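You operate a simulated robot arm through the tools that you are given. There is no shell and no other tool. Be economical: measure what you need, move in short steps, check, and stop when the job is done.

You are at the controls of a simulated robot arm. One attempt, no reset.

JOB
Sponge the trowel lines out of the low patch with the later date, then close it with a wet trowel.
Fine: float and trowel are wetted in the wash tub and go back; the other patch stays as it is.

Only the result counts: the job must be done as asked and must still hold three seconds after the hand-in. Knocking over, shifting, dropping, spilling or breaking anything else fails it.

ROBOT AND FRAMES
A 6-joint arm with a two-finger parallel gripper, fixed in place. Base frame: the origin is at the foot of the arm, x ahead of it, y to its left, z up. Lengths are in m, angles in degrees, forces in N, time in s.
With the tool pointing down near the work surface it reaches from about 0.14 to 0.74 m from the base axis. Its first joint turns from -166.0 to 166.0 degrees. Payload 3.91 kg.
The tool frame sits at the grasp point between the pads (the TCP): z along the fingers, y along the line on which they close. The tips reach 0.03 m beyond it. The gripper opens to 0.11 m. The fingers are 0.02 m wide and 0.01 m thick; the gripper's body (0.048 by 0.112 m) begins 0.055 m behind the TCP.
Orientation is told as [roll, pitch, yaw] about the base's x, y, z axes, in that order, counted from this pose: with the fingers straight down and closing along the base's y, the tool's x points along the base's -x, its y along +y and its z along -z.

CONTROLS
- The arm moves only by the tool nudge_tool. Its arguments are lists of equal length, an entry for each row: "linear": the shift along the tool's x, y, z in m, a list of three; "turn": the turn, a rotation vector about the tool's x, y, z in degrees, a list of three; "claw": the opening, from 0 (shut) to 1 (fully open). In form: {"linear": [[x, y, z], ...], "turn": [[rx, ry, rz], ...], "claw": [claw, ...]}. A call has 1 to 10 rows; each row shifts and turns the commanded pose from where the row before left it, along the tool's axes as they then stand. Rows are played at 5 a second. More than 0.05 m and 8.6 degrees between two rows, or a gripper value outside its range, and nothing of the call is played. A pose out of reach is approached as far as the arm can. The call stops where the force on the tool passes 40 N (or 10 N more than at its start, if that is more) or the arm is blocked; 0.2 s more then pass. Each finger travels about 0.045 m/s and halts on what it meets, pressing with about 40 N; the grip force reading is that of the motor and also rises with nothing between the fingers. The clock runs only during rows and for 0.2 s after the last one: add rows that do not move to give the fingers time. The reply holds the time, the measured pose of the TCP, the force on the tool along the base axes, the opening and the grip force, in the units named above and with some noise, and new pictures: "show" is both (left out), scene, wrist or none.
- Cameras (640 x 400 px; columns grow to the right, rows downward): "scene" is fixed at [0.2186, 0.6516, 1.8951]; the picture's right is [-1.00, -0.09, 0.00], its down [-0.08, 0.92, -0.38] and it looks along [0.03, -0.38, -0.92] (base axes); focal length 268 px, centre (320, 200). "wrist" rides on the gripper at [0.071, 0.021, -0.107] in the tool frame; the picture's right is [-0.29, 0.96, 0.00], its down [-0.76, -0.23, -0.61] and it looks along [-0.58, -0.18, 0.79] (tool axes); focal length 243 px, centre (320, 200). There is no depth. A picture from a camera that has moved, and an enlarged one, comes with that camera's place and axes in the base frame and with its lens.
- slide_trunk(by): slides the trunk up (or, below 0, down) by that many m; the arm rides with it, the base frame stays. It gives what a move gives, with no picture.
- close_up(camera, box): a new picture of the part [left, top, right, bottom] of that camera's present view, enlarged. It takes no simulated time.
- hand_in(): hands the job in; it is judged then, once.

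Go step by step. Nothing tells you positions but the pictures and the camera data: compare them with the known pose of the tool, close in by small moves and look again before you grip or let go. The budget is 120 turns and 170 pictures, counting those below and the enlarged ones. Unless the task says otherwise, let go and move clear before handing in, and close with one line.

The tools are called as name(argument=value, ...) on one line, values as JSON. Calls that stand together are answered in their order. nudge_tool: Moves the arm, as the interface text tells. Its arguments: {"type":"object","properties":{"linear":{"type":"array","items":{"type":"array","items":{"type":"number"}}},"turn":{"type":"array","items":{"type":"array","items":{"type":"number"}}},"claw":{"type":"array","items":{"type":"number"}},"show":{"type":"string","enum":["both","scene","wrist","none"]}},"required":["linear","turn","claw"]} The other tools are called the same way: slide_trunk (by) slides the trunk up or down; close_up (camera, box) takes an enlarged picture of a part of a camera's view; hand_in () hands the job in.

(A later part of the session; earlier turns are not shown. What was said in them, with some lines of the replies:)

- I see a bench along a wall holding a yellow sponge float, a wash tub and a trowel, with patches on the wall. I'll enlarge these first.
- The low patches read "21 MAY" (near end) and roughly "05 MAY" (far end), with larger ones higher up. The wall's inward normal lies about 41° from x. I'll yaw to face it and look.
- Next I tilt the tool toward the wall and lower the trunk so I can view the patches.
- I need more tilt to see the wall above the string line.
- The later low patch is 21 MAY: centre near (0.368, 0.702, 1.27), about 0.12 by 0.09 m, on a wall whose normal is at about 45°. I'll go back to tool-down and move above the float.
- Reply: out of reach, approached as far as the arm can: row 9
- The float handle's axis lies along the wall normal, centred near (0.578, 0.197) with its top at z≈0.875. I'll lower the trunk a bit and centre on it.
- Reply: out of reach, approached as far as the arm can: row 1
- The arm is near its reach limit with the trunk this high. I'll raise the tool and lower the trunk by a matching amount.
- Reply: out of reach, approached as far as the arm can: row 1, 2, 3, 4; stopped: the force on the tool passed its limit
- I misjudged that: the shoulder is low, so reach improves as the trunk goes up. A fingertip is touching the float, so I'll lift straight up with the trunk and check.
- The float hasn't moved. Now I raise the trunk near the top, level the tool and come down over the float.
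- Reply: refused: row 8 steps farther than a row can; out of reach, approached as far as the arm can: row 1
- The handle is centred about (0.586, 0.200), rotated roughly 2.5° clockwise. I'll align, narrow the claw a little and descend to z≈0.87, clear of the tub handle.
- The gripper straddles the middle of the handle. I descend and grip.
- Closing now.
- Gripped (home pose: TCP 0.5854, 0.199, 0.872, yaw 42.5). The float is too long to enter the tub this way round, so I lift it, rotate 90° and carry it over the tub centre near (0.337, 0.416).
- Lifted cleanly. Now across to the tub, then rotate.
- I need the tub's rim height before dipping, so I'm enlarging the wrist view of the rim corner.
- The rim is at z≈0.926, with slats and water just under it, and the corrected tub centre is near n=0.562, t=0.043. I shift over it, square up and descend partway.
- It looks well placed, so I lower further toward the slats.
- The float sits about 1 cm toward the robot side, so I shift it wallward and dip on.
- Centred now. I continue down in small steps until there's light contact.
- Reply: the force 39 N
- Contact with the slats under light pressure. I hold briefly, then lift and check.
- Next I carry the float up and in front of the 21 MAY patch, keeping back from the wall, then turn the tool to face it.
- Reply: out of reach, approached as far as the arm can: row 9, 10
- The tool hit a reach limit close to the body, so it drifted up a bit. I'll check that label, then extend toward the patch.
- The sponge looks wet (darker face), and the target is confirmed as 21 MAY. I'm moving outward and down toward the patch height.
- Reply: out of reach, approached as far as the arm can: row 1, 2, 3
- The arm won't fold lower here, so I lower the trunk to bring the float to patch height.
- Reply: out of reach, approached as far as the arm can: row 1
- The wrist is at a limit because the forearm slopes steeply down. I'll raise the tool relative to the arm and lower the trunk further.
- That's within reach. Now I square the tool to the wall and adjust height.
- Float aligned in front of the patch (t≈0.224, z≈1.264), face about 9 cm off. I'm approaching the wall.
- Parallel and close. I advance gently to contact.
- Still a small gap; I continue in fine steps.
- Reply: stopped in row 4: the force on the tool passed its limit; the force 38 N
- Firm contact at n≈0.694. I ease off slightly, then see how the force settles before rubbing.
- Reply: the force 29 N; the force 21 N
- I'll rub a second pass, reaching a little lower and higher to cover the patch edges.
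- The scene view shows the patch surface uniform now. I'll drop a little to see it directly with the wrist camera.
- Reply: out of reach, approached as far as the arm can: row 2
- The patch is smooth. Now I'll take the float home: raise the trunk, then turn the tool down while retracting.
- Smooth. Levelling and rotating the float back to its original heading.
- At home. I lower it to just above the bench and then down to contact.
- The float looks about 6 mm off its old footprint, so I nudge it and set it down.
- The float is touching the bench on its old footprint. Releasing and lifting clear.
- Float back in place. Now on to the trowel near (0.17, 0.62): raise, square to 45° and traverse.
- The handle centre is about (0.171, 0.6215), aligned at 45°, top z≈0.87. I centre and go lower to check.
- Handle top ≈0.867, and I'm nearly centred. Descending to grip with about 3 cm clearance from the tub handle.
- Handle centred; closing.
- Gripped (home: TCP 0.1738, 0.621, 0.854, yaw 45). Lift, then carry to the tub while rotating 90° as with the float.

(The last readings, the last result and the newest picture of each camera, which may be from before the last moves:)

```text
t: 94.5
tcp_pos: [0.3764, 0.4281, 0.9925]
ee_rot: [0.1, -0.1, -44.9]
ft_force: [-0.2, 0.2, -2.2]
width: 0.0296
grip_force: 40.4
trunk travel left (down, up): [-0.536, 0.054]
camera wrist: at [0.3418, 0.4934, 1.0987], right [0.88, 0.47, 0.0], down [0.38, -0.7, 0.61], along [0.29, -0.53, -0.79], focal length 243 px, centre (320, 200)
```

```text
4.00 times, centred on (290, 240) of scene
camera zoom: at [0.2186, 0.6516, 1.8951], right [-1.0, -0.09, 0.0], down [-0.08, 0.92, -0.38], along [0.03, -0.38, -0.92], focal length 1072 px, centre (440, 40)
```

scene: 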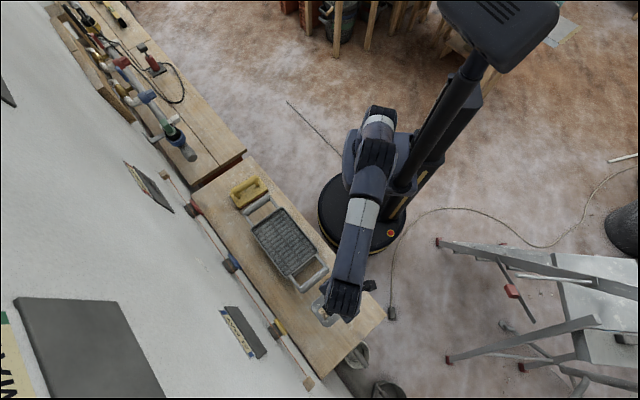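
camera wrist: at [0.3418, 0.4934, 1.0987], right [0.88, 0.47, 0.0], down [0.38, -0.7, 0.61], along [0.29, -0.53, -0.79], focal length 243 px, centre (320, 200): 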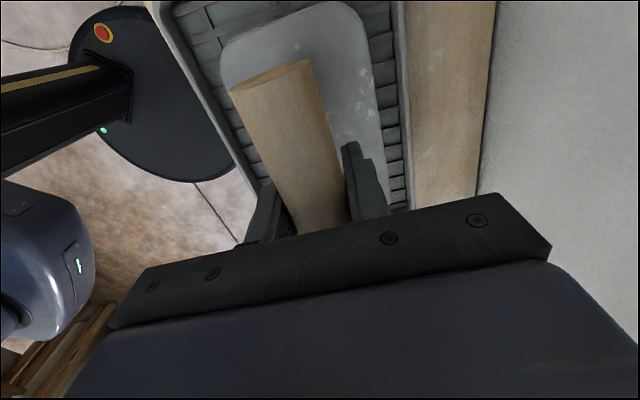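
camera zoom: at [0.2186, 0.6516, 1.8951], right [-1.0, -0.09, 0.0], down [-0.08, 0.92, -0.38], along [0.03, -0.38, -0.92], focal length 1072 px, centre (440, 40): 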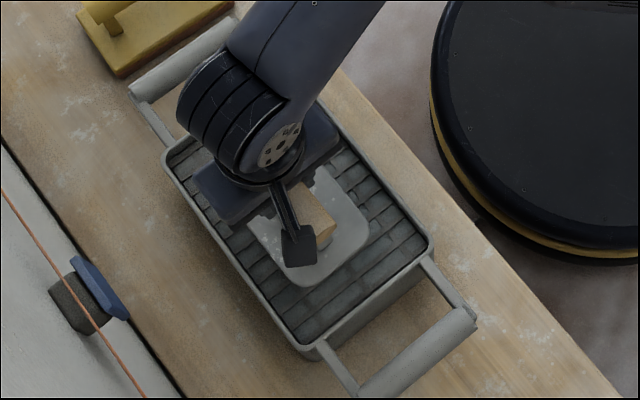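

Centred over the tub. Lowering to the slats.

nudge_tool(linear=[[0, 0, 0.02], [0, 0, 0.02], [0, 0, 0.012], [0, 0, 0.004], [0, 0, 0.003], [0, 0, 0]], turn=[[0, 0, 0], [0, 0, 0], [0, 0, 0], [0, 0, 0], [0, 0, 0], [0, 0, 0]], claw=[0, 0, 0, 0, 0, 0], show="none")

close_up(camera="scene", box=[245, 190, 335, 290])

```text
t: 95.7
tcp_pos: [0.3775, 0.4313, 0.9383]
ee_rot: [0.8, 0.2, -44.9]
ft_force: [-0.9, -0.4, 18.5]
width: 0.0298
grip_force: 39.3
trunk travel left (down, up): [-0.536, 0.054]
stopped in row 6: the force on the tool passed its limit (the readings are from after the stop); the commanded pose is now the measured one
```

```text
4.00 times, centred on (290, 240) of scene
camera zoom: at [0.2186, 0.6516, 1.8951], right [-1.0, -0.09, 0.0], down [-0.08, 0.92, -0.38], along [0.03, -0.38, -0.92], focal length 1072 px, centre (440, 40)
```

zoom: 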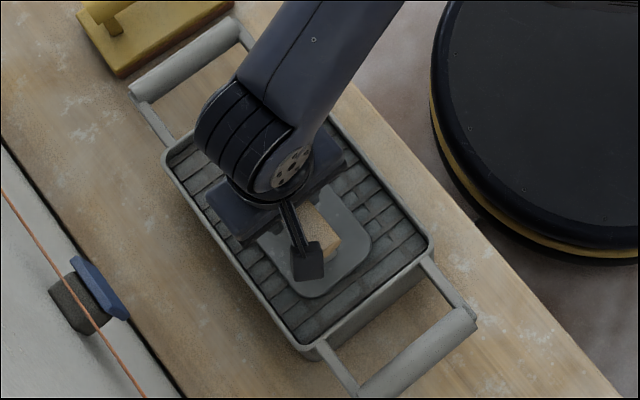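

Contact with the slats; the blade looks wet. I hold, then lift and inspect.

nudge_tool(linear=[[0, 0, 0], [0, 0, 0], [0, 0, -0.02], [0, 0, -0.03], [0, 0, -0.04], [0, 0, -0.04], [0, 0, 0]], turn=[[0, 0, 0], [0, 0, 0], [0, 0, 0], [0, 0, 0], [0, 0, 0], [0, 0, 0], [0, 0, 0]], claw=[0, 0, 0, 0, 0, 0, 0], show="none")

close_up(camera="scene", box=[235, 180, 345, 300])

```text
t: 97.3
tcp_pos: [0.3775, 0.4295, 1.065]
ee_rot: [0.5, 0.1, -44.8]
ft_force: [0.0, 0.2, -2.0]
width: 0.0297
grip_force: 40.3
trunk travel left (down, up): [-0.536, 0.054]
```

```text
3.33 times, centred on (290, 240) of scene
camera zoom: at [0.2186, 0.6516, 1.8951], right [-1.0, -0.09, 0.0], down [-0.08, 0.92, -0.38], along [0.03, -0.38, -0.92], focal length 894 px, centre (420, 67)
```

zoom: 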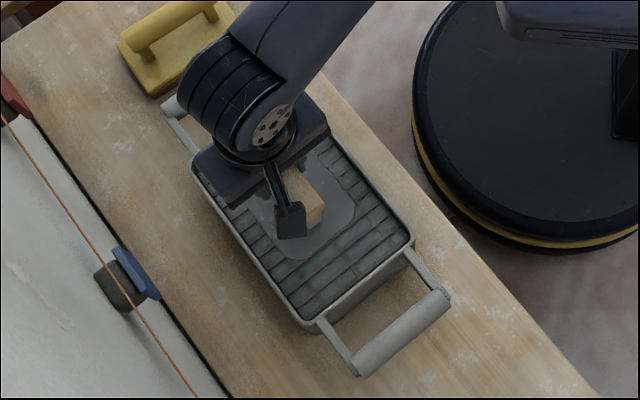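

The blade is wet (plaster spots gone, darker). Now to the wall, reversing the path that worked on the return.

nudge_tool(linear=[[0.028, -0.011, -0.029], [0.028, -0.011, -0.029], [0.028, -0.011, -0.029], [0.028, -0.011, -0.029], [0.028, -0.011, -0.029], [0.028, -0.011, -0.029], [0, 0, 0]], turn=[[-0.4, 0, 0], [0, 0, 0], [0, 0, 0], [0, 0, 0], [0, 0, 0], [0, 0, 0], [0, 0, 0]], claw=[0, 0, 0, 0, 0, 0, 0], show="none")

slide_trunk(by=-0.09)

nudge_tool(linear=[[0, 0.0133, -0.017], [0, 0.0155, -0.0149], [0, 0.0175, -0.0125], [0, 0.0191, -0.0099], [0, 0.0203, -0.0071], [0, 0.0211, -0.0041], [0, 0.0215, -0.001], [0, 0.0214, 0.002], [0, 0.0209, 0.0051], [0, 0.02, 0.008]], turn=[[-8.2, 0, 0], [-8.2, 0, 0], [-8.2, 0, 0], [-8.2, 0, 0], [-8.2, 0, 0], [-8.2, 0, 0], [-8.2, 0, 0], [-8.2, 0, 0], [-8.2, 0, 0], [-8.2, 0, 0]], claw=[0, 0, 0, 0, 0, 0, 0, 0, 0, 0], show="scene")

```text
t: 98.9
tcp_pos: [0.2083, 0.4996, 1.2388]
ee_rot: [0.9, 0.1, -45.0]
ft_force: [0.0, -0.2, -1.5]
width: 0.0296
grip_force: 39.9
trunk travel left (down, up): [-0.536, 0.054]
```

```text
t: 100.2
tcp_pos: [0.2089, 0.4984, 1.149]
ee_rot: [0.9, 0.2, -44.8]
ft_force: [0.9, -0.3, -2.2]
width: 0.0294
grip_force: 40.7
trunk travel left (down, up): [-0.446, 0.144]
```

```text
t: 102.4
tcp_pos: [0.2994, 0.5895, 1.3178]
ee_rot: [83.0, 0.0, -44.9]
ft_force: [0.1, 0.2, -1.3]
width: 0.0295
grip_force: 39.6
trunk travel left (down, up): [-0.446, 0.144]
```

scene: 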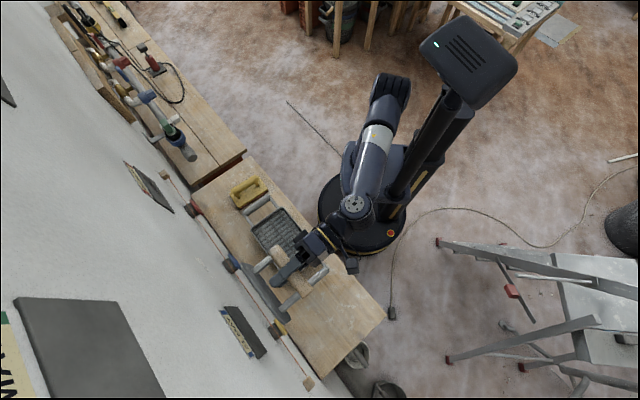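

nudge_tool(linear=[[0.008, 0.03, -0.015], [0.008, 0.03, -0.015], [0.007, 0.03, 0], [0, 0, 0]], turn=[[0, 0, 0], [0, 0, 0], [0, 0, 0], [0, 0, 0]], claw=[0, 0, 0, 0], show="none")

slide_trunk(by=-0.14)

nudge_tool(linear=[[0, 0, 0], [0, 0, 0]], turn=[[-7, 0, 0], [0, 0, 0]], claw=[0, 0], show="wrist")

close_up(camera="scene", box=[200, 240, 320, 360])

```text
t: 103.4
tcp_pos: [0.2701, 0.5941, 1.4148]
ee_rot: [82.9, 0.1, -44.7]
ft_force: [0.4, 0.2, -2.3]
width: 0.0299
grip_force: 39.6
trunk travel left (down, up): [-0.446, 0.144]
```

```text
t: 105.0
tcp_pos: [0.2697, 0.5927, 1.274]
ee_rot: [82.9, 0.1, -44.8]
ft_force: [-0.8, 0.0, -1.3]
width: 0.0295
grip_force: 39.8
trunk travel left (down, up): [-0.306, 0.284]
```

```text
t: 105.6
tcp_pos: [0.2698, 0.594, 1.2737]
ee_rot: [90.1, 0.0, -44.8]
ft_force: [-0.3, 0.5, -1.0]
width: 0.0296
grip_force: 40.4
trunk travel left (down, up): [-0.306, 0.284]
camera wrist: at [0.1448, 0.5681, 1.295], right [0.21, -0.21, 0.96], down [0.11, -0.97, -0.23], along [0.97, 0.15, -0.18], focal length 243 px, centre (320, 200)
```

wrist: 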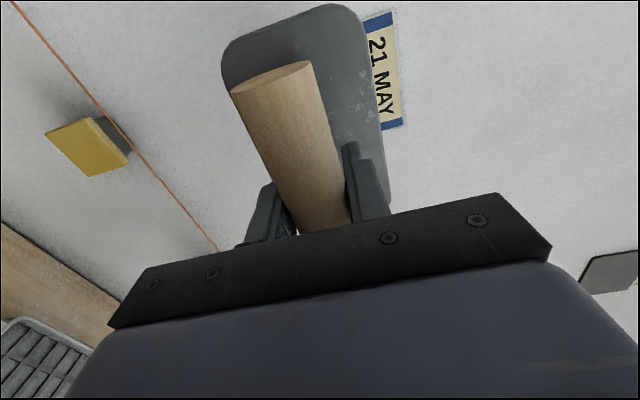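

```text
3.33 times, centred on (260, 300) of scene
camera zoom: at [0.2186, 0.6516, 1.8951], right [-1.0, -0.09, 0.0], down [-0.08, 0.92, -0.38], along [0.03, -0.38, -0.92], focal length 894 px, centre (520, -133)
```

zoom: 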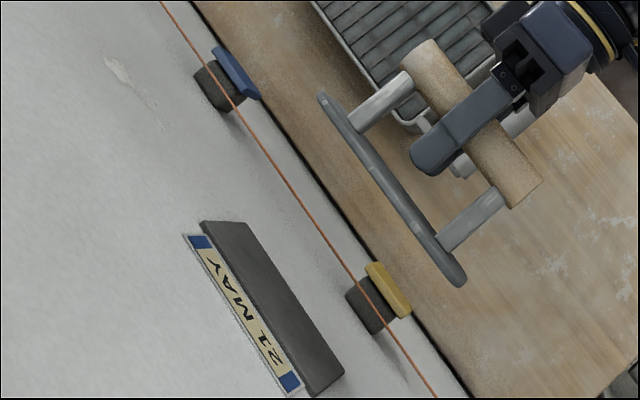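

In front of the patch. I lower slightly and approach, then check how parallel the blade is.

nudge_tool(linear=[[0, -0.006, 0.025], [0, 0, 0.025], [0, 0, 0.02], [0, 0, 0]], turn=[[0, 0, 0], [0, 0, 0], [0, 0, 0], [0, 0, 0]], claw=[0, 0, 0, 0], show="wrist")

close_up(camera="scene", box=[200, 270, 300, 370])

```text
t: 106.6
tcp_pos: [0.3192, 0.6435, 1.2671]
ee_rot: [89.9, 0.1, -44.8]
ft_force: [0.7, 0.5, -1.9]
width: 0.0295
grip_force: 40.2
trunk travel left (down, up): [-0.306, 0.284]
camera wrist: at [0.1951, 0.6179, 1.2898], right [0.21, -0.2, 0.96], down [0.11, -0.97, -0.23], along [0.97, 0.15, -0.18], focal length 243 px, centre (320, 200)
```

wrist: 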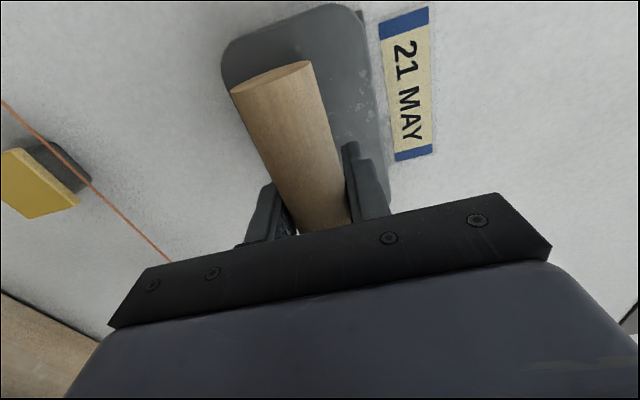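

```text
4.00 times, centred on (250, 320) of scene
camera zoom: at [0.2186, 0.6516, 1.8951], right [-1.0, -0.09, 0.0], down [-0.08, 0.92, -0.38], along [0.03, -0.38, -0.92], focal length 1072 px, centre (600, -280)
```

zoom: 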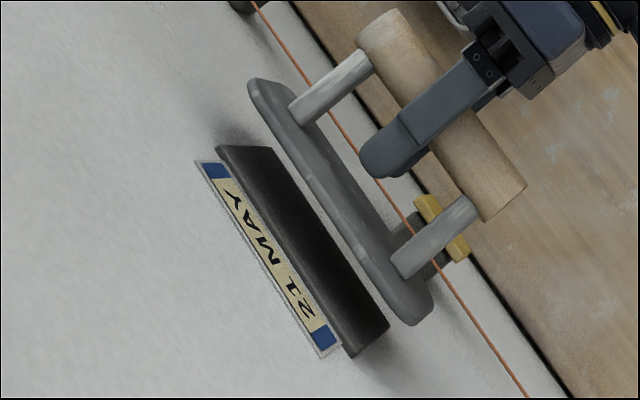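

Blade parallel and centred. Approaching gently.

nudge_tool(linear=[[0, 0, 0.008], [0, 0, 0.005], [0, 0, 0.003], [0, 0, 0.002], [0, 0, 0]], turn=[[0, 0, 0], [0, 0, 0], [0, 0, 0], [0, 0, 0], [0, 0, 0]], claw=[0, 0, 0, 0, 0], show="none")

close_up(camera="scene", box=[200, 270, 300, 370])

```text
t: 107.8
tcp_pos: [0.3323, 0.656, 1.2674]
ee_rot: [89.9, 0.1, -44.8]
ft_force: [-0.1, -0.6, -1.6]
width: 0.0298
grip_force: 40.0
trunk travel left (down, up): [-0.306, 0.284]
```

```text
4.00 times, centred on (250, 320) of scene
camera zoom: at [0.2186, 0.6516, 1.8951], right [-1.0, -0.09, 0.0], down [-0.08, 0.92, -0.38], along [0.03, -0.38, -0.92], focal length 1072 px, centre (600, -280)
```

zoom: 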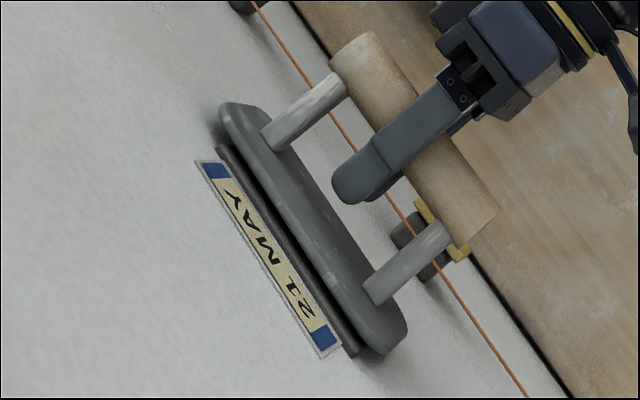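

nudge_tool(linear=[[0, 0, 0.002], [0, 0, 0.002], [0, 0, 0.0015], [0, 0, 0]], turn=[[0, 0, 0], [0, 0, 0], [0, 0, 0], [0, 0, 0]], claw=[0, 0, 0, 0], show="none")

```text
t: 108.8
tcp_pos: [0.3337, 0.6588, 1.2677]
ee_rot: [89.9, 0.0, -44.7]
ft_force: [-10.5, -12.9, -9.9]
width: 0.0296
grip_force: 40.5
trunk travel left (down, up): [-0.306, 0.284]
```

Good contact (~17 N). Now the trowel strokes across the patch.

nudge_tool(linear=[[0.01, 0, 0], [0.01, 0, 0], [-0.01, 0.005, 0], [-0.01, 0, 0], [-0.01, 0, 0], [-0.01, -0.005, 0], [0.01, -0.005, 0], [0.01, 0, 0], [0, 0.005, 0], [0, 0, 0]], turn=[[0, 0, 0], [0, 0, 0], [0, 0, 0], [0, 0, 0], [0, 0, 0], [0, 0, 0], [0, 0, 0], [0, 0, 0], [0, 0, 0], [0, 0, 0]], claw=[0, 0, 0, 0, 0, 0, 0, 0, 0, 0], show="none")

nudge_tool(linear=[[0, -0.01, 0], [0.015, 0, 0], [-0.015, 0, 0], [-0.015, 0, 0], [-0.01, 0, 0], [0.01, 0.01, 0], [0.015, 0.006, 0], [0.015, 0, 0], [-0.015, 0, 0], [-0.015, 0, 0]], turn=[[0, 0, 0], [0, 0, 0], [0, 0, 0], [0, 0, 0], [0, 0, 0], [0, 0, 0], [0, 0, 0], [0, 0, 0], [0, 0, 0], [0, 0, 0]], claw=[0, 0, 0, 0, 0, 0, 0, 0, 0, 0], show="none")

close_up(camera="scene", box=[200, 270, 300, 370])

```text
t: 111.0
tcp_pos: [0.3346, 0.6585, 1.2681]
ee_rot: [89.8, 0.1, -44.8]
ft_force: [-9.8, -14.1, -8.9]
width: 0.0297
grip_force: 40.0
trunk travel left (down, up): [-0.306, 0.284]
```

```text
t: 113.2
tcp_pos: [0.346, 0.6484, 1.2731]
ee_rot: [90.0, 0.1, -44.8]
ft_force: [-5.1, -4.1, -1.7]
width: 0.0298
grip_force: 40.3
trunk travel left (down, up): [-0.306, 0.284]
```

```text
4.00 times, centred on (250, 320) of scene
camera zoom: at [0.2186, 0.6516, 1.8951], right [-1.0, -0.09, 0.0], down [-0.08, 0.92, -0.38], along [0.03, -0.38, -0.92], focal length 1072 px, centre (600, -280)
```

zoom: 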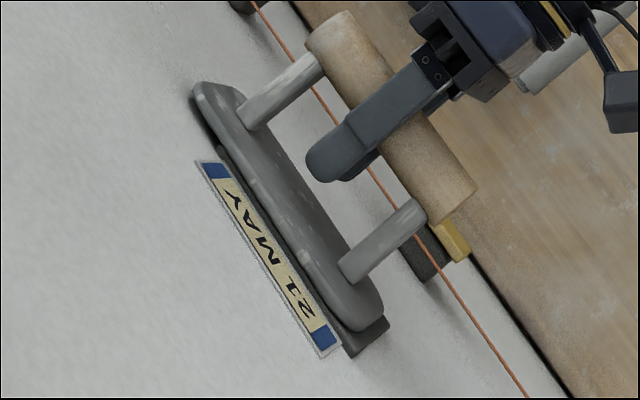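

Strokes done. Back off and inspect from below.

nudge_tool(linear=[[0, 0, -0.01], [0, 0, -0.03], [0, 0, -0.04], [0, 0, -0.03], [0, -0.03, 0], [0, -0.03, 0], [0, 0, 0]], turn=[[0, 0, 0], [0, 0, 0], [0, 0, 0], [0, 0, 0], [0, 0, 0], [0, 0, 0], [0, 0, 0]], claw=[0, 0, 0, 0, 0, 0, 0], show="none")

close_up(camera="wrist", box=[340, 0, 500, 160])

close_up(camera="scene", box=[200, 280, 300, 380])

```text
t: 114.8
tcp_pos: [0.2687, 0.5719, 1.215]
ee_rot: [89.9, 0.1, -44.9]
ft_force: [0.4, 1.1, -1.8]
width: 0.0294
grip_force: 39.7
trunk travel left (down, up): [-0.306, 0.284]
```

```text
2.50 times, centred on (420, 80) of wrist
camera zoom: at [0.1436, 0.5461, 1.2364], right [0.21, -0.2, 0.96], down [0.11, -0.97, -0.23], along [0.97, 0.15, -0.18], focal length 606 px, centre (70, 500)
```

zoom: 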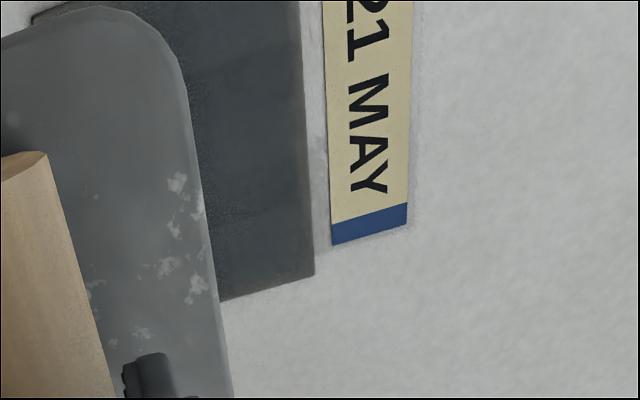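

```text
4.00 times, centred on (250, 330) of scene
camera zoom: at [0.2186, 0.6516, 1.8951], right [-1.0, -0.09, 0.0], down [-0.08, 0.92, -0.38], along [0.03, -0.38, -0.92], focal length 1072 px, centre (600, -320)
```

zoom: 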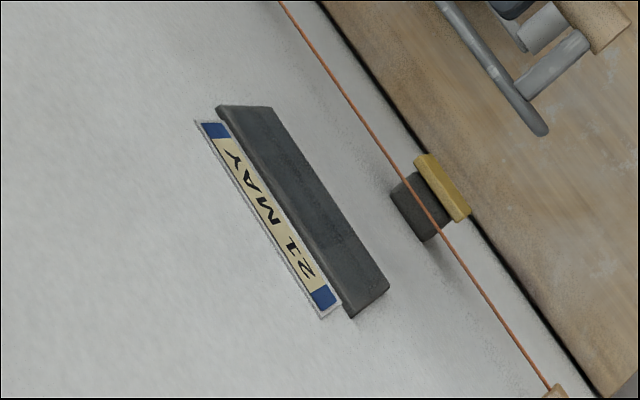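

I see a possible boundary between closed and grainy texture, so I'm zooming in.

close_up(camera="scene", box=[220, 300, 275, 355])

close_up(camera="wrist", box=[370, 0, 440, 80])

```text
7.27 times, centred on (248, 328) of scene
camera zoom: at [0.2186, 0.6516, 1.8951], right [-1.0, -0.09, 0.0], down [-0.08, 0.92, -0.38], along [0.03, -0.38, -0.92], focal length 1950 px, centre (847, -727)
```

zoom: 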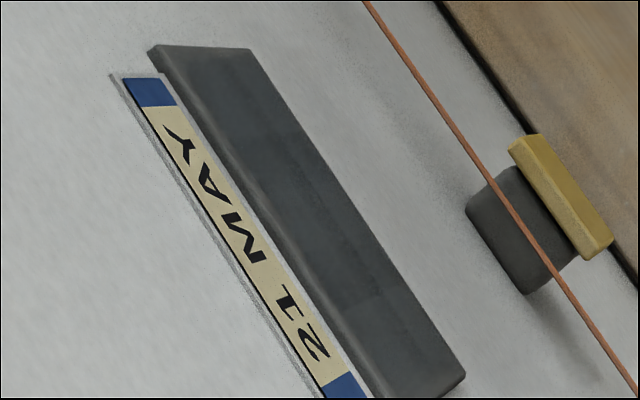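

```text
5.00 times, centred on (405, 40) of wrist
camera zoom: at [0.1436, 0.5461, 1.2364], right [0.21, -0.2, 0.96], down [0.11, -0.97, -0.23], along [0.97, 0.15, -0.18], focal length 1213 px, centre (-105, 1000)
```

zoom: 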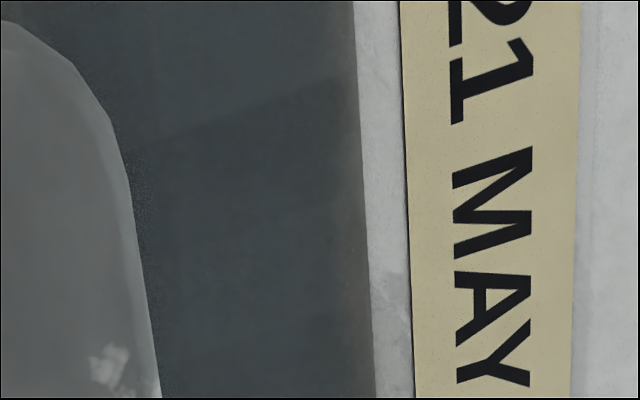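

I'll slide the trunk down to see the full patch face above the blade.

slide_trunk(by=-0.07)

close_up(camera="wrist", box=[340, 0, 500, 160])

```text
t: 115.9
tcp_pos: [0.2689, 0.5721, 1.1456]
ee_rot: [89.9, 0.1, -44.8]
ft_force: [0.0, 0.1, -1.6]
width: 0.0296
grip_force: 39.9
trunk travel left (down, up): [-0.236, 0.354]
```

```text
2.50 times, centred on (420, 80) of wrist
camera zoom: at [0.1437, 0.546, 1.1668], right [0.21, -0.2, 0.96], down [0.11, -0.97, -0.23], along [0.97, 0.15, -0.18], focal length 606 px, centre (70, 500)
```

zoom: 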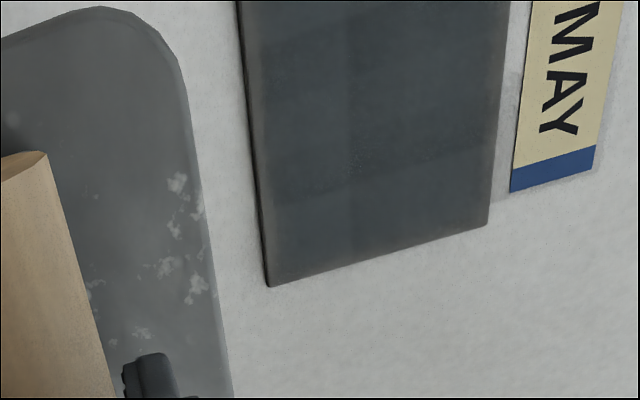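

The patch shows cell-like shading differences. I shift sideways to see all of it.

nudge_tool(linear=[[0.04, 0, 0], [0.04, 0, 0], [0, 0, 0]], turn=[[0, 0, 0], [0, 0, 0], [0, 0, 0]], claw=[0, 0, 0], show="none")

close_up(camera="wrist", box=[360, 0, 520, 160])

```text
t: 116.7
tcp_pos: [0.2121, 0.6282, 1.1457]
ee_rot: [89.9, 0.1, -44.8]
ft_force: [0.2, -0.5, -0.9]
width: 0.0296
grip_force: 40.1
trunk travel left (down, up): [-0.236, 0.354]
```

```text
2.50 times, centred on (440, 80) of wrist
camera zoom: at [0.0859, 0.6033, 1.167], right [0.21, -0.2, 0.96], down [0.11, -0.97, -0.23], along [0.97, 0.15, -0.18], focal length 606 px, centre (20, 500)
```

zoom: 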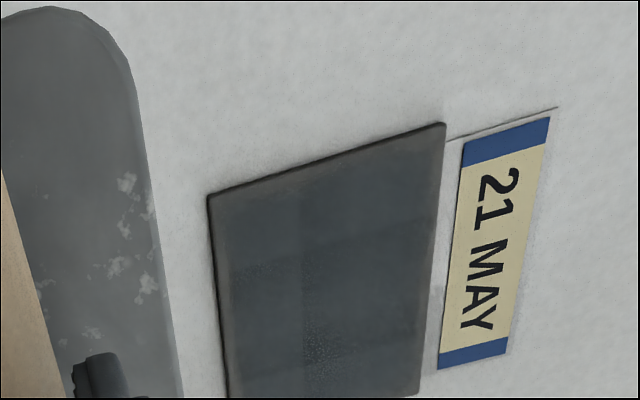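

close_up(camera="wrist", box=[405, 45, 485, 165])

close_up(camera="wrist", box=[405, 90, 485, 170])

```text
3.33 times, centred on (445, 105) of wrist
camera zoom: at [0.0859, 0.6033, 1.167], right [0.21, -0.2, 0.96], down [0.11, -0.97, -0.23], along [0.97, 0.15, -0.18], focal length 809 px, centre (-97, 517)
```

zoom: 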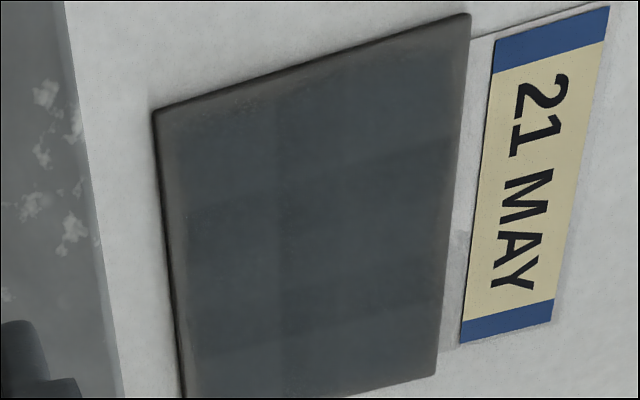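

```text
5.00 times, centred on (445, 130) of wrist
camera zoom: at [0.0859, 0.6033, 1.167], right [0.21, -0.2, 0.96], down [0.11, -0.97, -0.23], along [0.97, 0.15, -0.18], focal length 1213 px, centre (-305, 550)
```

zoom: 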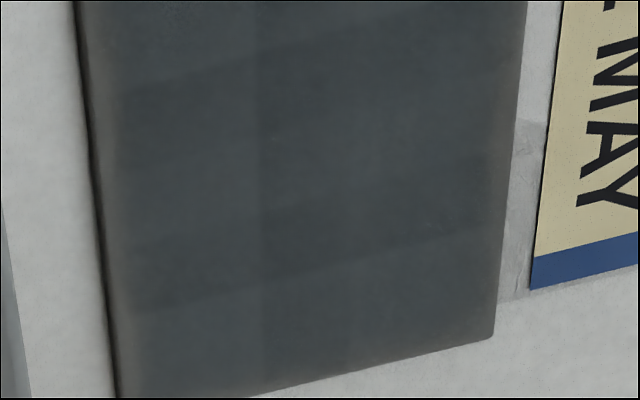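

All cells look closed, though the +t end is slightly lighter (fewer strokes). I'll make one more light pass biased to that end.

slide_trunk(by=0.07)

nudge_tool(linear=[[-0.0275, 0.025, 0], [-0.0275, 0.026, 0], [0, 0, 0.04], [0, 0, 0.04], [0, 0, 0.02], [0, 0, 0.004], [0, 0, 0]], turn=[[0, 0, 0], [0, 0, 0], [0, 0, 0], [0, 0, 0], [0, 0, 0], [0, 0, 0], [0, 0, 0]], claw=[0, 0, 0, 0, 0, 0, 0], show="none")

```text
t: 117.8
tcp_pos: [0.2109, 0.6282, 1.2154]
ee_rot: [89.9, 0.1, -44.8]
ft_force: [-0.7, -0.9, -3.1]
width: 0.0292
grip_force: 40.0
trunk travel left (down, up): [-0.306, 0.284]
```

```text
t: 119.4
tcp_pos: [0.3245, 0.6645, 1.2666]
ee_rot: [90.0, 0.1, -44.9]
ft_force: [0.5, 0.1, -1.5]
width: 0.0295
grip_force: 40.1
trunk travel left (down, up): [-0.306, 0.284]
```

nudge_tool(linear=[[0, 0, 0.002], [0, 0, 0.002], [0, 0, 0.001], [0, 0, 0]], turn=[[0, 0, 0], [0, 0, 0], [0, 0, 0], [0, 0, 0]], claw=[0, 0, 0, 0], show="none")

```text
t: 120.4
tcp_pos: [0.3269, 0.6667, 1.2665]
ee_rot: [89.9, 0.1, -44.8]
ft_force: [-6.0, -8.1, -7.1]
width: 0.0297
grip_force: 39.9
trunk travel left (down, up): [-0.306, 0.284]
```

Contact about 10 N. Light strokes now.

nudge_tool(linear=[[0, 0, 0.0005], [0.012, -0.007, 0], [0.012, 0, 0], [-0.012, 0, 0], [-0.012, 0.006, 0], [-0.01, 0.006, 0], [0.012, 0, 0], [0.012, 0, 0], [0.01, 0, 0], [-0.012, -0.005, 0]], turn=[[0, 0, 0], [0, 0, 0], [0, 0, 0], [0, 0, 0], [0, 0, 0], [0, 0, 0], [0, 0, 0], [0, 0, 0], [0, 0, 0], [0, 0, 0]], claw=[0, 0, 0, 0, 0, 0, 0, 0, 0, 0], show="none")

nudge_tool(linear=[[0, 0, -0.01], [0, 0, -0.03], [0, 0, -0.04], [0, 0, -0.03], [0, -0.03, 0], [0, -0.02, 0], [0, 0, 0]], turn=[[0, 0, 0], [0, 0, 0], [0, 0, 0], [0, 0, 0], [0, 0, 0], [0, 0, 0], [0, 0, 0]], claw=[0, 0, 0, 0, 0, 0, 0], show="none")

close_up(camera="scene", box=[220, 300, 275, 355])

```text
t: 122.6
tcp_pos: [0.3186, 0.6756, 1.2667]
ee_rot: [90.0, 0.0, -44.8]
ft_force: [-6.2, -5.0, -1.5]
width: 0.0295
grip_force: 40.3
trunk travel left (down, up): [-0.306, 0.284]
```

```text
t: 124.2
tcp_pos: [0.2397, 0.5988, 1.2159]
ee_rot: [89.9, 0.2, -44.9]
ft_force: [0.0, 0.1, -2.1]
width: 0.0298
grip_force: 39.8
trunk travel left (down, up): [-0.306, 0.284]
```

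```text
7.27 times, centred on (248, 328) of scene
camera zoom: at [0.2186, 0.6516, 1.8951], right [-1.0, -0.09, 0.0], down [-0.08, 0.92, -0.38], along [0.03, -0.38, -0.92], focal length 1950 px, centre (847, -727)
```

zoom: 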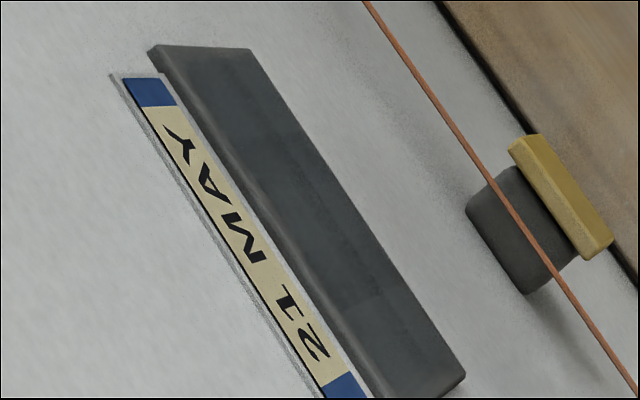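

The finish is uniform and complete. Returning the trowel: trunk up, then turn the tool down along the proven path.

slide_trunk(by=0.14)

nudge_tool(linear=[[0, -0.02, -0.008], [0, -0.0209, -0.0051], [0, -0.0214, -0.002], [0, -0.0215, 0.001], [0, -0.0211, 0.0041], [0, -0.0203, 0.0071], [0, -0.0191, 0.0099], [0, -0.0175, 0.0125], [0, -0.0155, 0.0149], [0, -0.0133, 0.017]], turn=[[8.2, 0, 0], [8.2, 0, 0], [8.2, 0, 0], [8.2, 0, 0], [8.2, 0, 0], [8.2, 0, 0], [8.2, 0, 0], [8.2, 0, 0], [8.2, 0, 0], [8.2, 0, 0]], claw=[0, 0, 0, 0, 0, 0, 0, 0, 0, 0], show="none")

nudge_tool(linear=[[0, 0, 0], [0, 0, 0], [0, 0, 0], [0, 0, 0], [0, 0, 0], [0, 0, 0], [0, 0, 0], [0, 0, 0], [0, 0, 0], [0, 0, 0]], turn=[[7.9, 0, 0], [0, 0, -8.5], [0, 0, -8.5], [0, 0, -8.5], [0, 0, -8.5], [0, 0, -8.5], [0, 0, -8.5], [0, 0, -8.5], [0, 0, -8.5], [0, 0, -8.5]], claw=[0, 0, 0, 0, 0, 0, 0, 0, 0, 0], show="scene")

```text
t: 125.9
tcp_pos: [0.2413, 0.5984, 1.3562]
ee_rot: [89.8, 0.1, -44.8]
ft_force: [-0.1, 1.0, -1.4]
width: 0.0295
grip_force: 39.9
trunk travel left (down, up): [-0.446, 0.144]
```

```text
t: 128.1
tcp_pos: [0.1828, 0.5394, 1.1555]
ee_rot: [7.8, 0.1, -44.8]
ft_force: [-0.1, 0.4, -1.4]
width: 0.0296
grip_force: 40.2
trunk travel left (down, up): [-0.446, 0.144]
```

```text
t: 130.3
tcp_pos: [0.1843, 0.5412, 1.1558]
ee_rot: [0.1, 0.1, 31.8]
ft_force: [0.5, 0.2, -1.9]
width: 0.0297
grip_force: 40.2
trunk travel left (down, up): [-0.446, 0.144]
```

scene: 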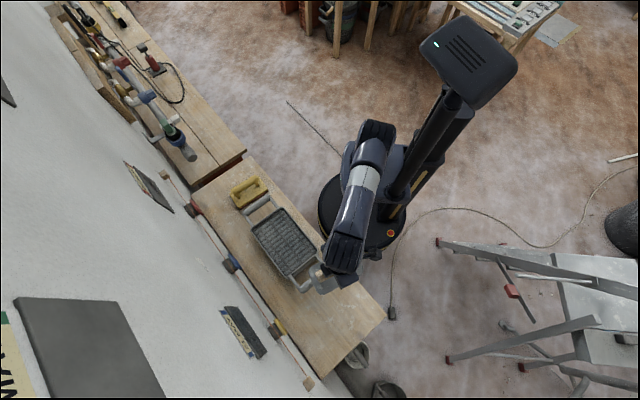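

nudge_tool(linear=[[0, 0, 0], [0, 0, 0], [-0.024, 0.032, 0], [-0.025, 0.032, 0], [0, 0, 0]], turn=[[0, 0, -6.6], [0, 0, -6.6], [0, 0, 0], [0, 0, 0], [0, 0, 0]], claw=[0, 0, 0, 0, 0], show="none")

slide_trunk(by=0.09)

nudge_tool(linear=[[0, 0, 0.045], [0, 0, 0.045], [0, 0, 0.045], [0, 0, 0.045], [0, 0, 0.045], [0, 0, 0.045], [0, 0, 0.045], [0, 0, 0.02], [0, 0, 0]], turn=[[0, 0, 0], [0, 0, 0], [0, 0, 0], [0, 0, 0], [0, 0, 0], [0, 0, 0], [0, 0, 0], [0, 0, 0], [0, 0, 0]], claw=[0, 0, 0, 0, 0, 0, 0, 0, 0], show="wrist")

close_up(camera="scene", box=[280, 250, 390, 360])

```text
t: 131.5
tcp_pos: [0.1753, 0.5861, 1.1531]
ee_rot: [0.2, -0.3, 44.9]
ft_force: [-0.3, -0.1, -1.8]
width: 0.0295
grip_force: 39.9
out of reach, approached as far as the arm can: row 4
trunk travel left (down, up): [-0.446, 0.144]
```

```text
t: 132.7
tcp_pos: [0.1751, 0.5865, 1.2428]
ee_rot: [0.2, -0.2, 44.9]
ft_force: [0.2, -0.6, -2.1]
width: 0.0295
grip_force: 39.6
trunk travel left (down, up): [-0.536, 0.054]
```

```text
t: 134.7
tcp_pos: [0.1752, 0.5871, 0.907]
ee_rot: [0.2, -0.2, 44.9]
ft_force: [-0.3, 0.7, -1.5]
width: 0.0297
grip_force: 39.9
trunk travel left (down, up): [-0.536, 0.054]
camera wrist: at [0.1108, 0.5508, 1.0129], right [-0.47, 0.88, 0.0], down [0.7, 0.37, 0.61], along [0.54, 0.29, -0.79], focal length 243 px, centre (320, 200)
```

wrist: 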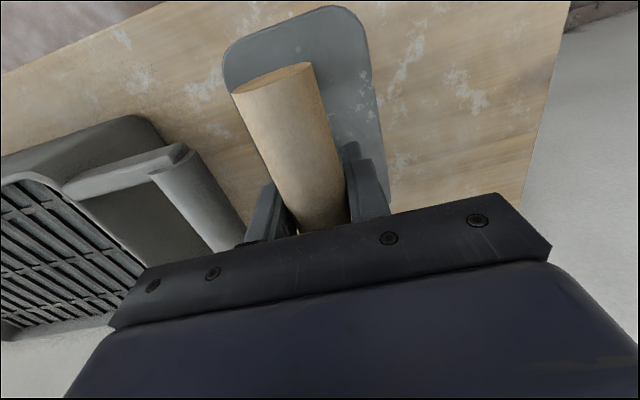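

```text
3.64 times, centred on (335, 305) of scene
camera zoom: at [0.2186, 0.6516, 1.8951], right [-1.0, -0.09, 0.0], down [-0.08, 0.92, -0.38], along [0.03, -0.38, -0.92], focal length 975 px, centre (266, -182)
```

zoom: 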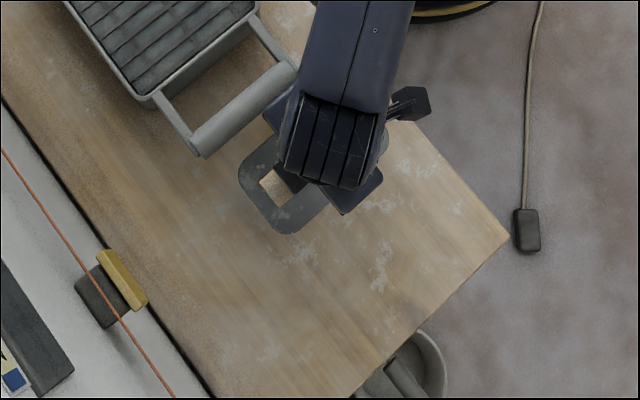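

Shift into the home position, then lower.

nudge_tool(linear=[[-0.012, 0.0125, 0], [-0.011, 0.0125, 0], [0, 0, 0.02], [0, 0, 0.015], [0, 0, 0]], turn=[[0, 0, 0], [0, 0, 0], [0, 0, 0], [0, 0, 0], [0, 0, 0]], claw=[0, 0, 0, 0, 0], show="none")

close_up(camera="scene", box=[280, 250, 390, 360])

```text
t: 135.9
tcp_pos: [0.1731, 0.6213, 0.8725]
ee_rot: [0.1, -0.2, 44.9]
ft_force: [-0.3, -0.7, -2.3]
width: 0.0296
grip_force: 39.7
trunk travel left (down, up): [-0.536, 0.054]
```

```text
3.64 times, centred on (335, 305) of scene
camera zoom: at [0.2186, 0.6516, 1.8951], right [-1.0, -0.09, 0.0], down [-0.08, 0.92, -0.38], along [0.03, -0.38, -0.92], focal length 975 px, centre (266, -182)
```

zoom: 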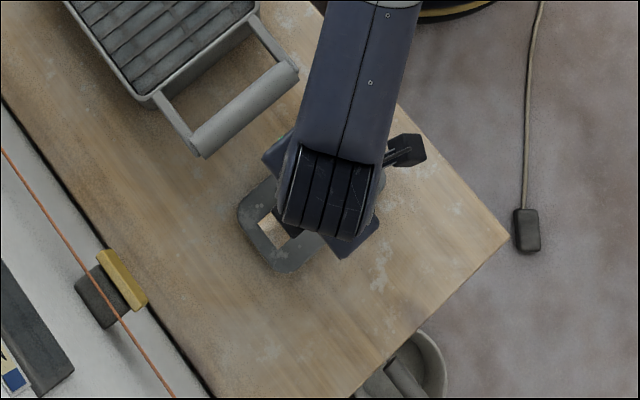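

Matches the original footprint within a few millimetres. Lowering to contact in small steps.

nudge_tool(linear=[[0, 0, 0.008], [0, 0, 0.004], [0, 0, 0.003], [0, 0, 0.002], [0, 0, 0]], turn=[[0, 0, 0], [0, 0, 0], [0, 0, 0], [0, 0, 0], [0, 0, 0]], claw=[0, 0, 0, 0, 0], show="none")

```text
t: 137.1
tcp_pos: [0.1733, 0.6226, 0.8562]
ee_rot: [0.2, -0.2, 44.9]
ft_force: [0.3, 0.1, -2.0]
width: 0.0298
grip_force: 40.0
trunk travel left (down, up): [-0.536, 0.054]
```

nudge_tool(linear=[[0, 0, 0.0015], [0, 0, 0.0015], [0, 0, 0.0015], [0, 0, 0]], turn=[[0, 0, 0], [0, 0, 0], [0, 0, 0], [0, 0, 0]], claw=[0, 0, 0, 0], show="none")

```text
t: 138.1
tcp_pos: [0.1742, 0.6218, 0.8536]
ee_rot: [0.4, -0.5, 44.8]
ft_force: [2.4, 4.1, 19.1]
width: 0.0297
grip_force: 39.7
trunk travel left (down, up): [-0.536, 0.054]
```

The trowel is down on the bench. Easing the pressure, releasing and lifting.

nudge_tool(linear=[[0, 0, -0.001], [0, 0, 0], [0, 0, 0], [0, 0, 0], [0, 0, 0], [0, 0, -0.02], [0, 0, -0.04], [0, 0, -0.045], [0, 0, -0.045], [0, 0, 0]], turn=[[0, 0, 0], [0, 0, 0], [0, 0, 0], [0, 0, 0], [0, 0, 0], [0, 0, 0], [0, 0, 0], [0, 0, 0], [0, 0, 0], [0, 0, 0]], claw=[0, 0.3, 0.6, 0.6, 0.6, 0.6, 0.6, 0.6, 0.6, 0.6], show="both")

```text
t: 140.3
tcp_pos: [0.1745, 0.6216, 1.0023]
ee_rot: [0.2, -0.2, 44.9]
ft_force: [-0.4, 0.8, -0.7]
width: 0.0661
grip_force: 0.0
trunk travel left (down, up): [-0.536, 0.054]
camera wrist: at [0.1091, 0.5872, 1.1096], right [-0.47, 0.88, 0.0], down [0.7, 0.37, 0.61], along [0.54, 0.29, -0.79], focal length 243 px, centre (320, 200)
```

scene: 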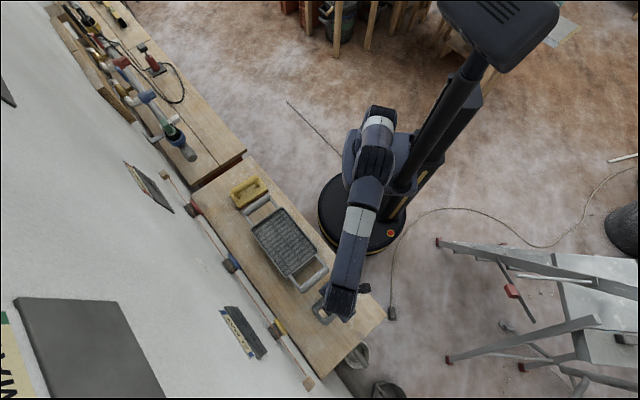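
wrist: 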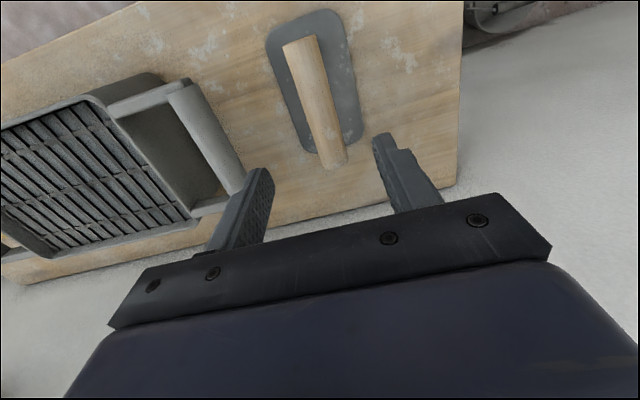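

Both tools are back. Moving clear and taking a final look.

nudge_tool(linear=[[0, 0, -0.04], [0, 0, -0.04], [0.04, 0, 0], [0.04, 0, 0], [0.04, -0.02, 0], [0.04, -0.02, 0], [0, 0, 0]], turn=[[0, 0, 0], [0, 0, 0], [0, 0, 0], [0, 0, 0], [0, 0, 0], [0, 0, 0], [0, 0, 0]], claw=[0.6, 0.6, 0.6, 0.6, 0.6, 0.6, 0.6], show="none")

close_up(camera="scene", box=[190, 160, 390, 380])

close_up(camera="scene", box=[210, 290, 290, 370])

```text
t: 141.9
tcp_pos: [0.0892, 0.4803, 1.0799]
ee_rot: [0.2, -0.3, 44.8]
ft_force: [-1.0, -0.6, 0.7]
width: 0.0661
grip_force: 0.0
trunk travel left (down, up): [-0.536, 0.054]
```

```text
1.82 times, centred on (290, 270) of scene
camera zoom: at [0.2186, 0.6516, 1.8951], right [-1.0, -0.09, 0.0], down [-0.08, 0.92, -0.38], along [0.03, -0.38, -0.92], focal length 487 px, centre (374, 73)
```

zoom: 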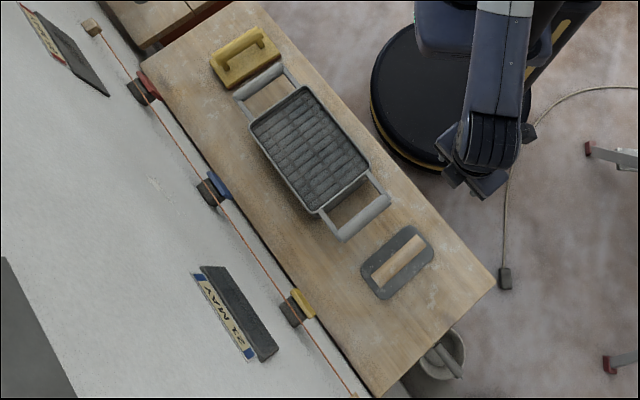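

```text
5.00 times, centred on (250, 330) of scene
camera zoom: at [0.2186, 0.6516, 1.8951], right [-1.0, -0.09, 0.0], down [-0.08, 0.92, -0.38], along [0.03, -0.38, -0.92], focal length 1340 px, centre (670, -450)
```

zoom: 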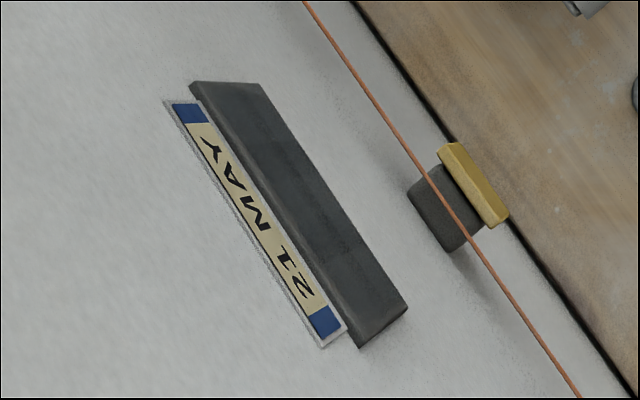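

Everything looks in place. One last frontal check of the patch with the empty gripper.

nudge_tool(linear=[[0, 0, 0], [0, 0, 0], [0, 0, 0], [0, 0, 0], [0, 0, 0], [0, 0, 0], [0, 0, 0], [0, 0, 0], [0, 0, 0]], turn=[[0, -8, 0], [0, -8, 0], [0, -8, 0], [0, -8, 0], [0, -8, 0], [0, -8, 0], [0, -8, 0], [0, -8, 0], [0, 0, 0]], claw=[1, 1, 1, 1, 1, 1, 1, 1, 1], show="wrist")

```text
t: 143.9
tcp_pos: [0.0898, 0.4813, 1.0828]
ee_rot: [0.8, -64.4, 44.1]
ft_force: [0.9, -0.4, -0.9]
width: 0.1103
grip_force: 0.0
trunk travel left (down, up): [-0.536, 0.054]
camera wrist: at [-0.0152, 0.4057, 1.0646], right [-0.58, 0.77, 0.27], down [0.01, -0.32, 0.95], along [0.81, 0.56, 0.18], focal length 243 px, centre (320, 200)
```

wrist: 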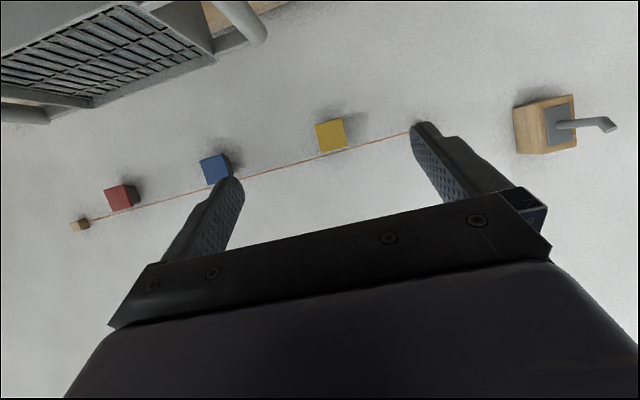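

nudge_tool(linear=[[-0.0315, 0, -0.0154], [-0.0315, 0, -0.0154], [-0.0315, 0, -0.0154], [-0.0315, 0, -0.0154], [-0.0315, 0, -0.0154], [0, 0, 0]], turn=[[0, 0, 0], [0, 0, 0], [0, 0, 0], [0, 0, 0], [0, 0, 0], [0, 0, 0]], claw=[1, 1, 1, 1, 1, 1], show="wrist")

```text
t: 145.3
tcp_pos: [0.0867, 0.4774, 1.256]
ee_rot: [0.5, -64.1, 44.4]
ft_force: [-0.7, -0.2, -0.2]
width: 0.1104
grip_force: 0.1
trunk travel left (down, up): [-0.536, 0.054]
camera wrist: at [-0.0175, 0.4041, 1.2384], right [-0.58, 0.77, 0.26], down [0.01, -0.32, 0.95], along [0.81, 0.56, 0.18], focal length 243 px, centre (320, 200)
```

wrist: 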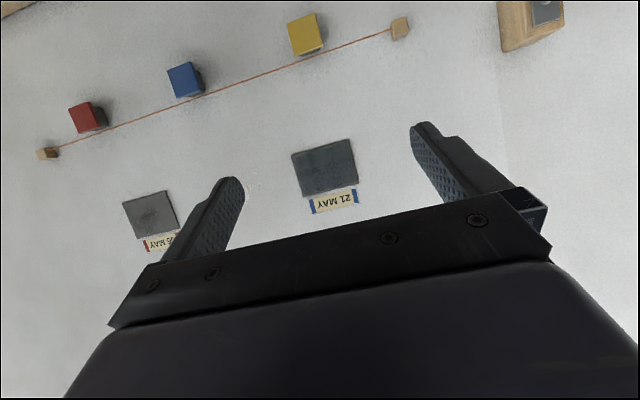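

close_up(camera="wrist", box=[285, 130, 365, 220])

close_up(camera="wrist", box=[110, 180, 190, 260])

```text
4.44 times, centred on (325, 175) of wrist
camera zoom: at [-0.0175, 0.4041, 1.2384], right [-0.58, 0.77, 0.26], down [0.01, -0.32, 0.95], along [0.81, 0.56, 0.18], focal length 1078 px, centre (298, 311)
```

zoom: 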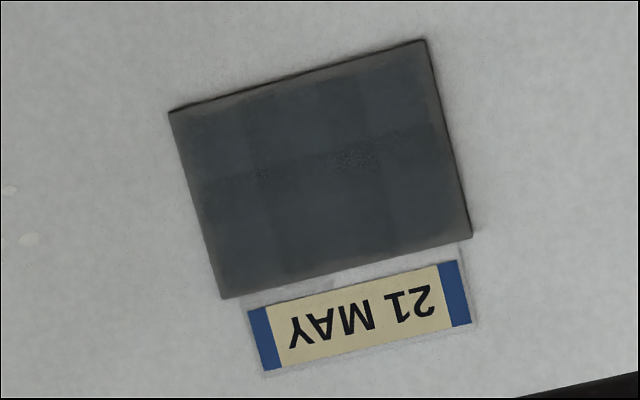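

```text
5.00 times, centred on (150, 220) of wrist
camera zoom: at [-0.0175, 0.4041, 1.2384], right [-0.58, 0.77, 0.26], down [0.01, -0.32, 0.95], along [0.81, 0.56, 0.18], focal length 1213 px, centre (1170, 100)
```

zoom: 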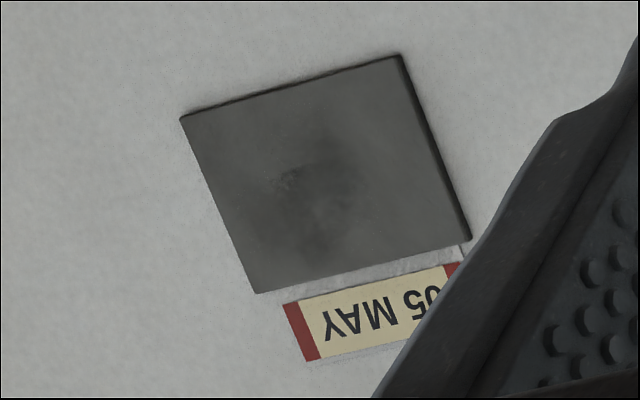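

The whole 21 MAY patch shows an even closed sheen. The 05 MAY patch is untouched, both tools are back, and the gripper is clear, so I'm handing in.

hand_in()

```text
The job is handed in.
```

I sponged the trowel lines out of the low 21 MAY patch with the wet float and closed it with the wet trowel. Both tools are back within a few millimetres of where they were, and the 05 MAY patch was not touched.
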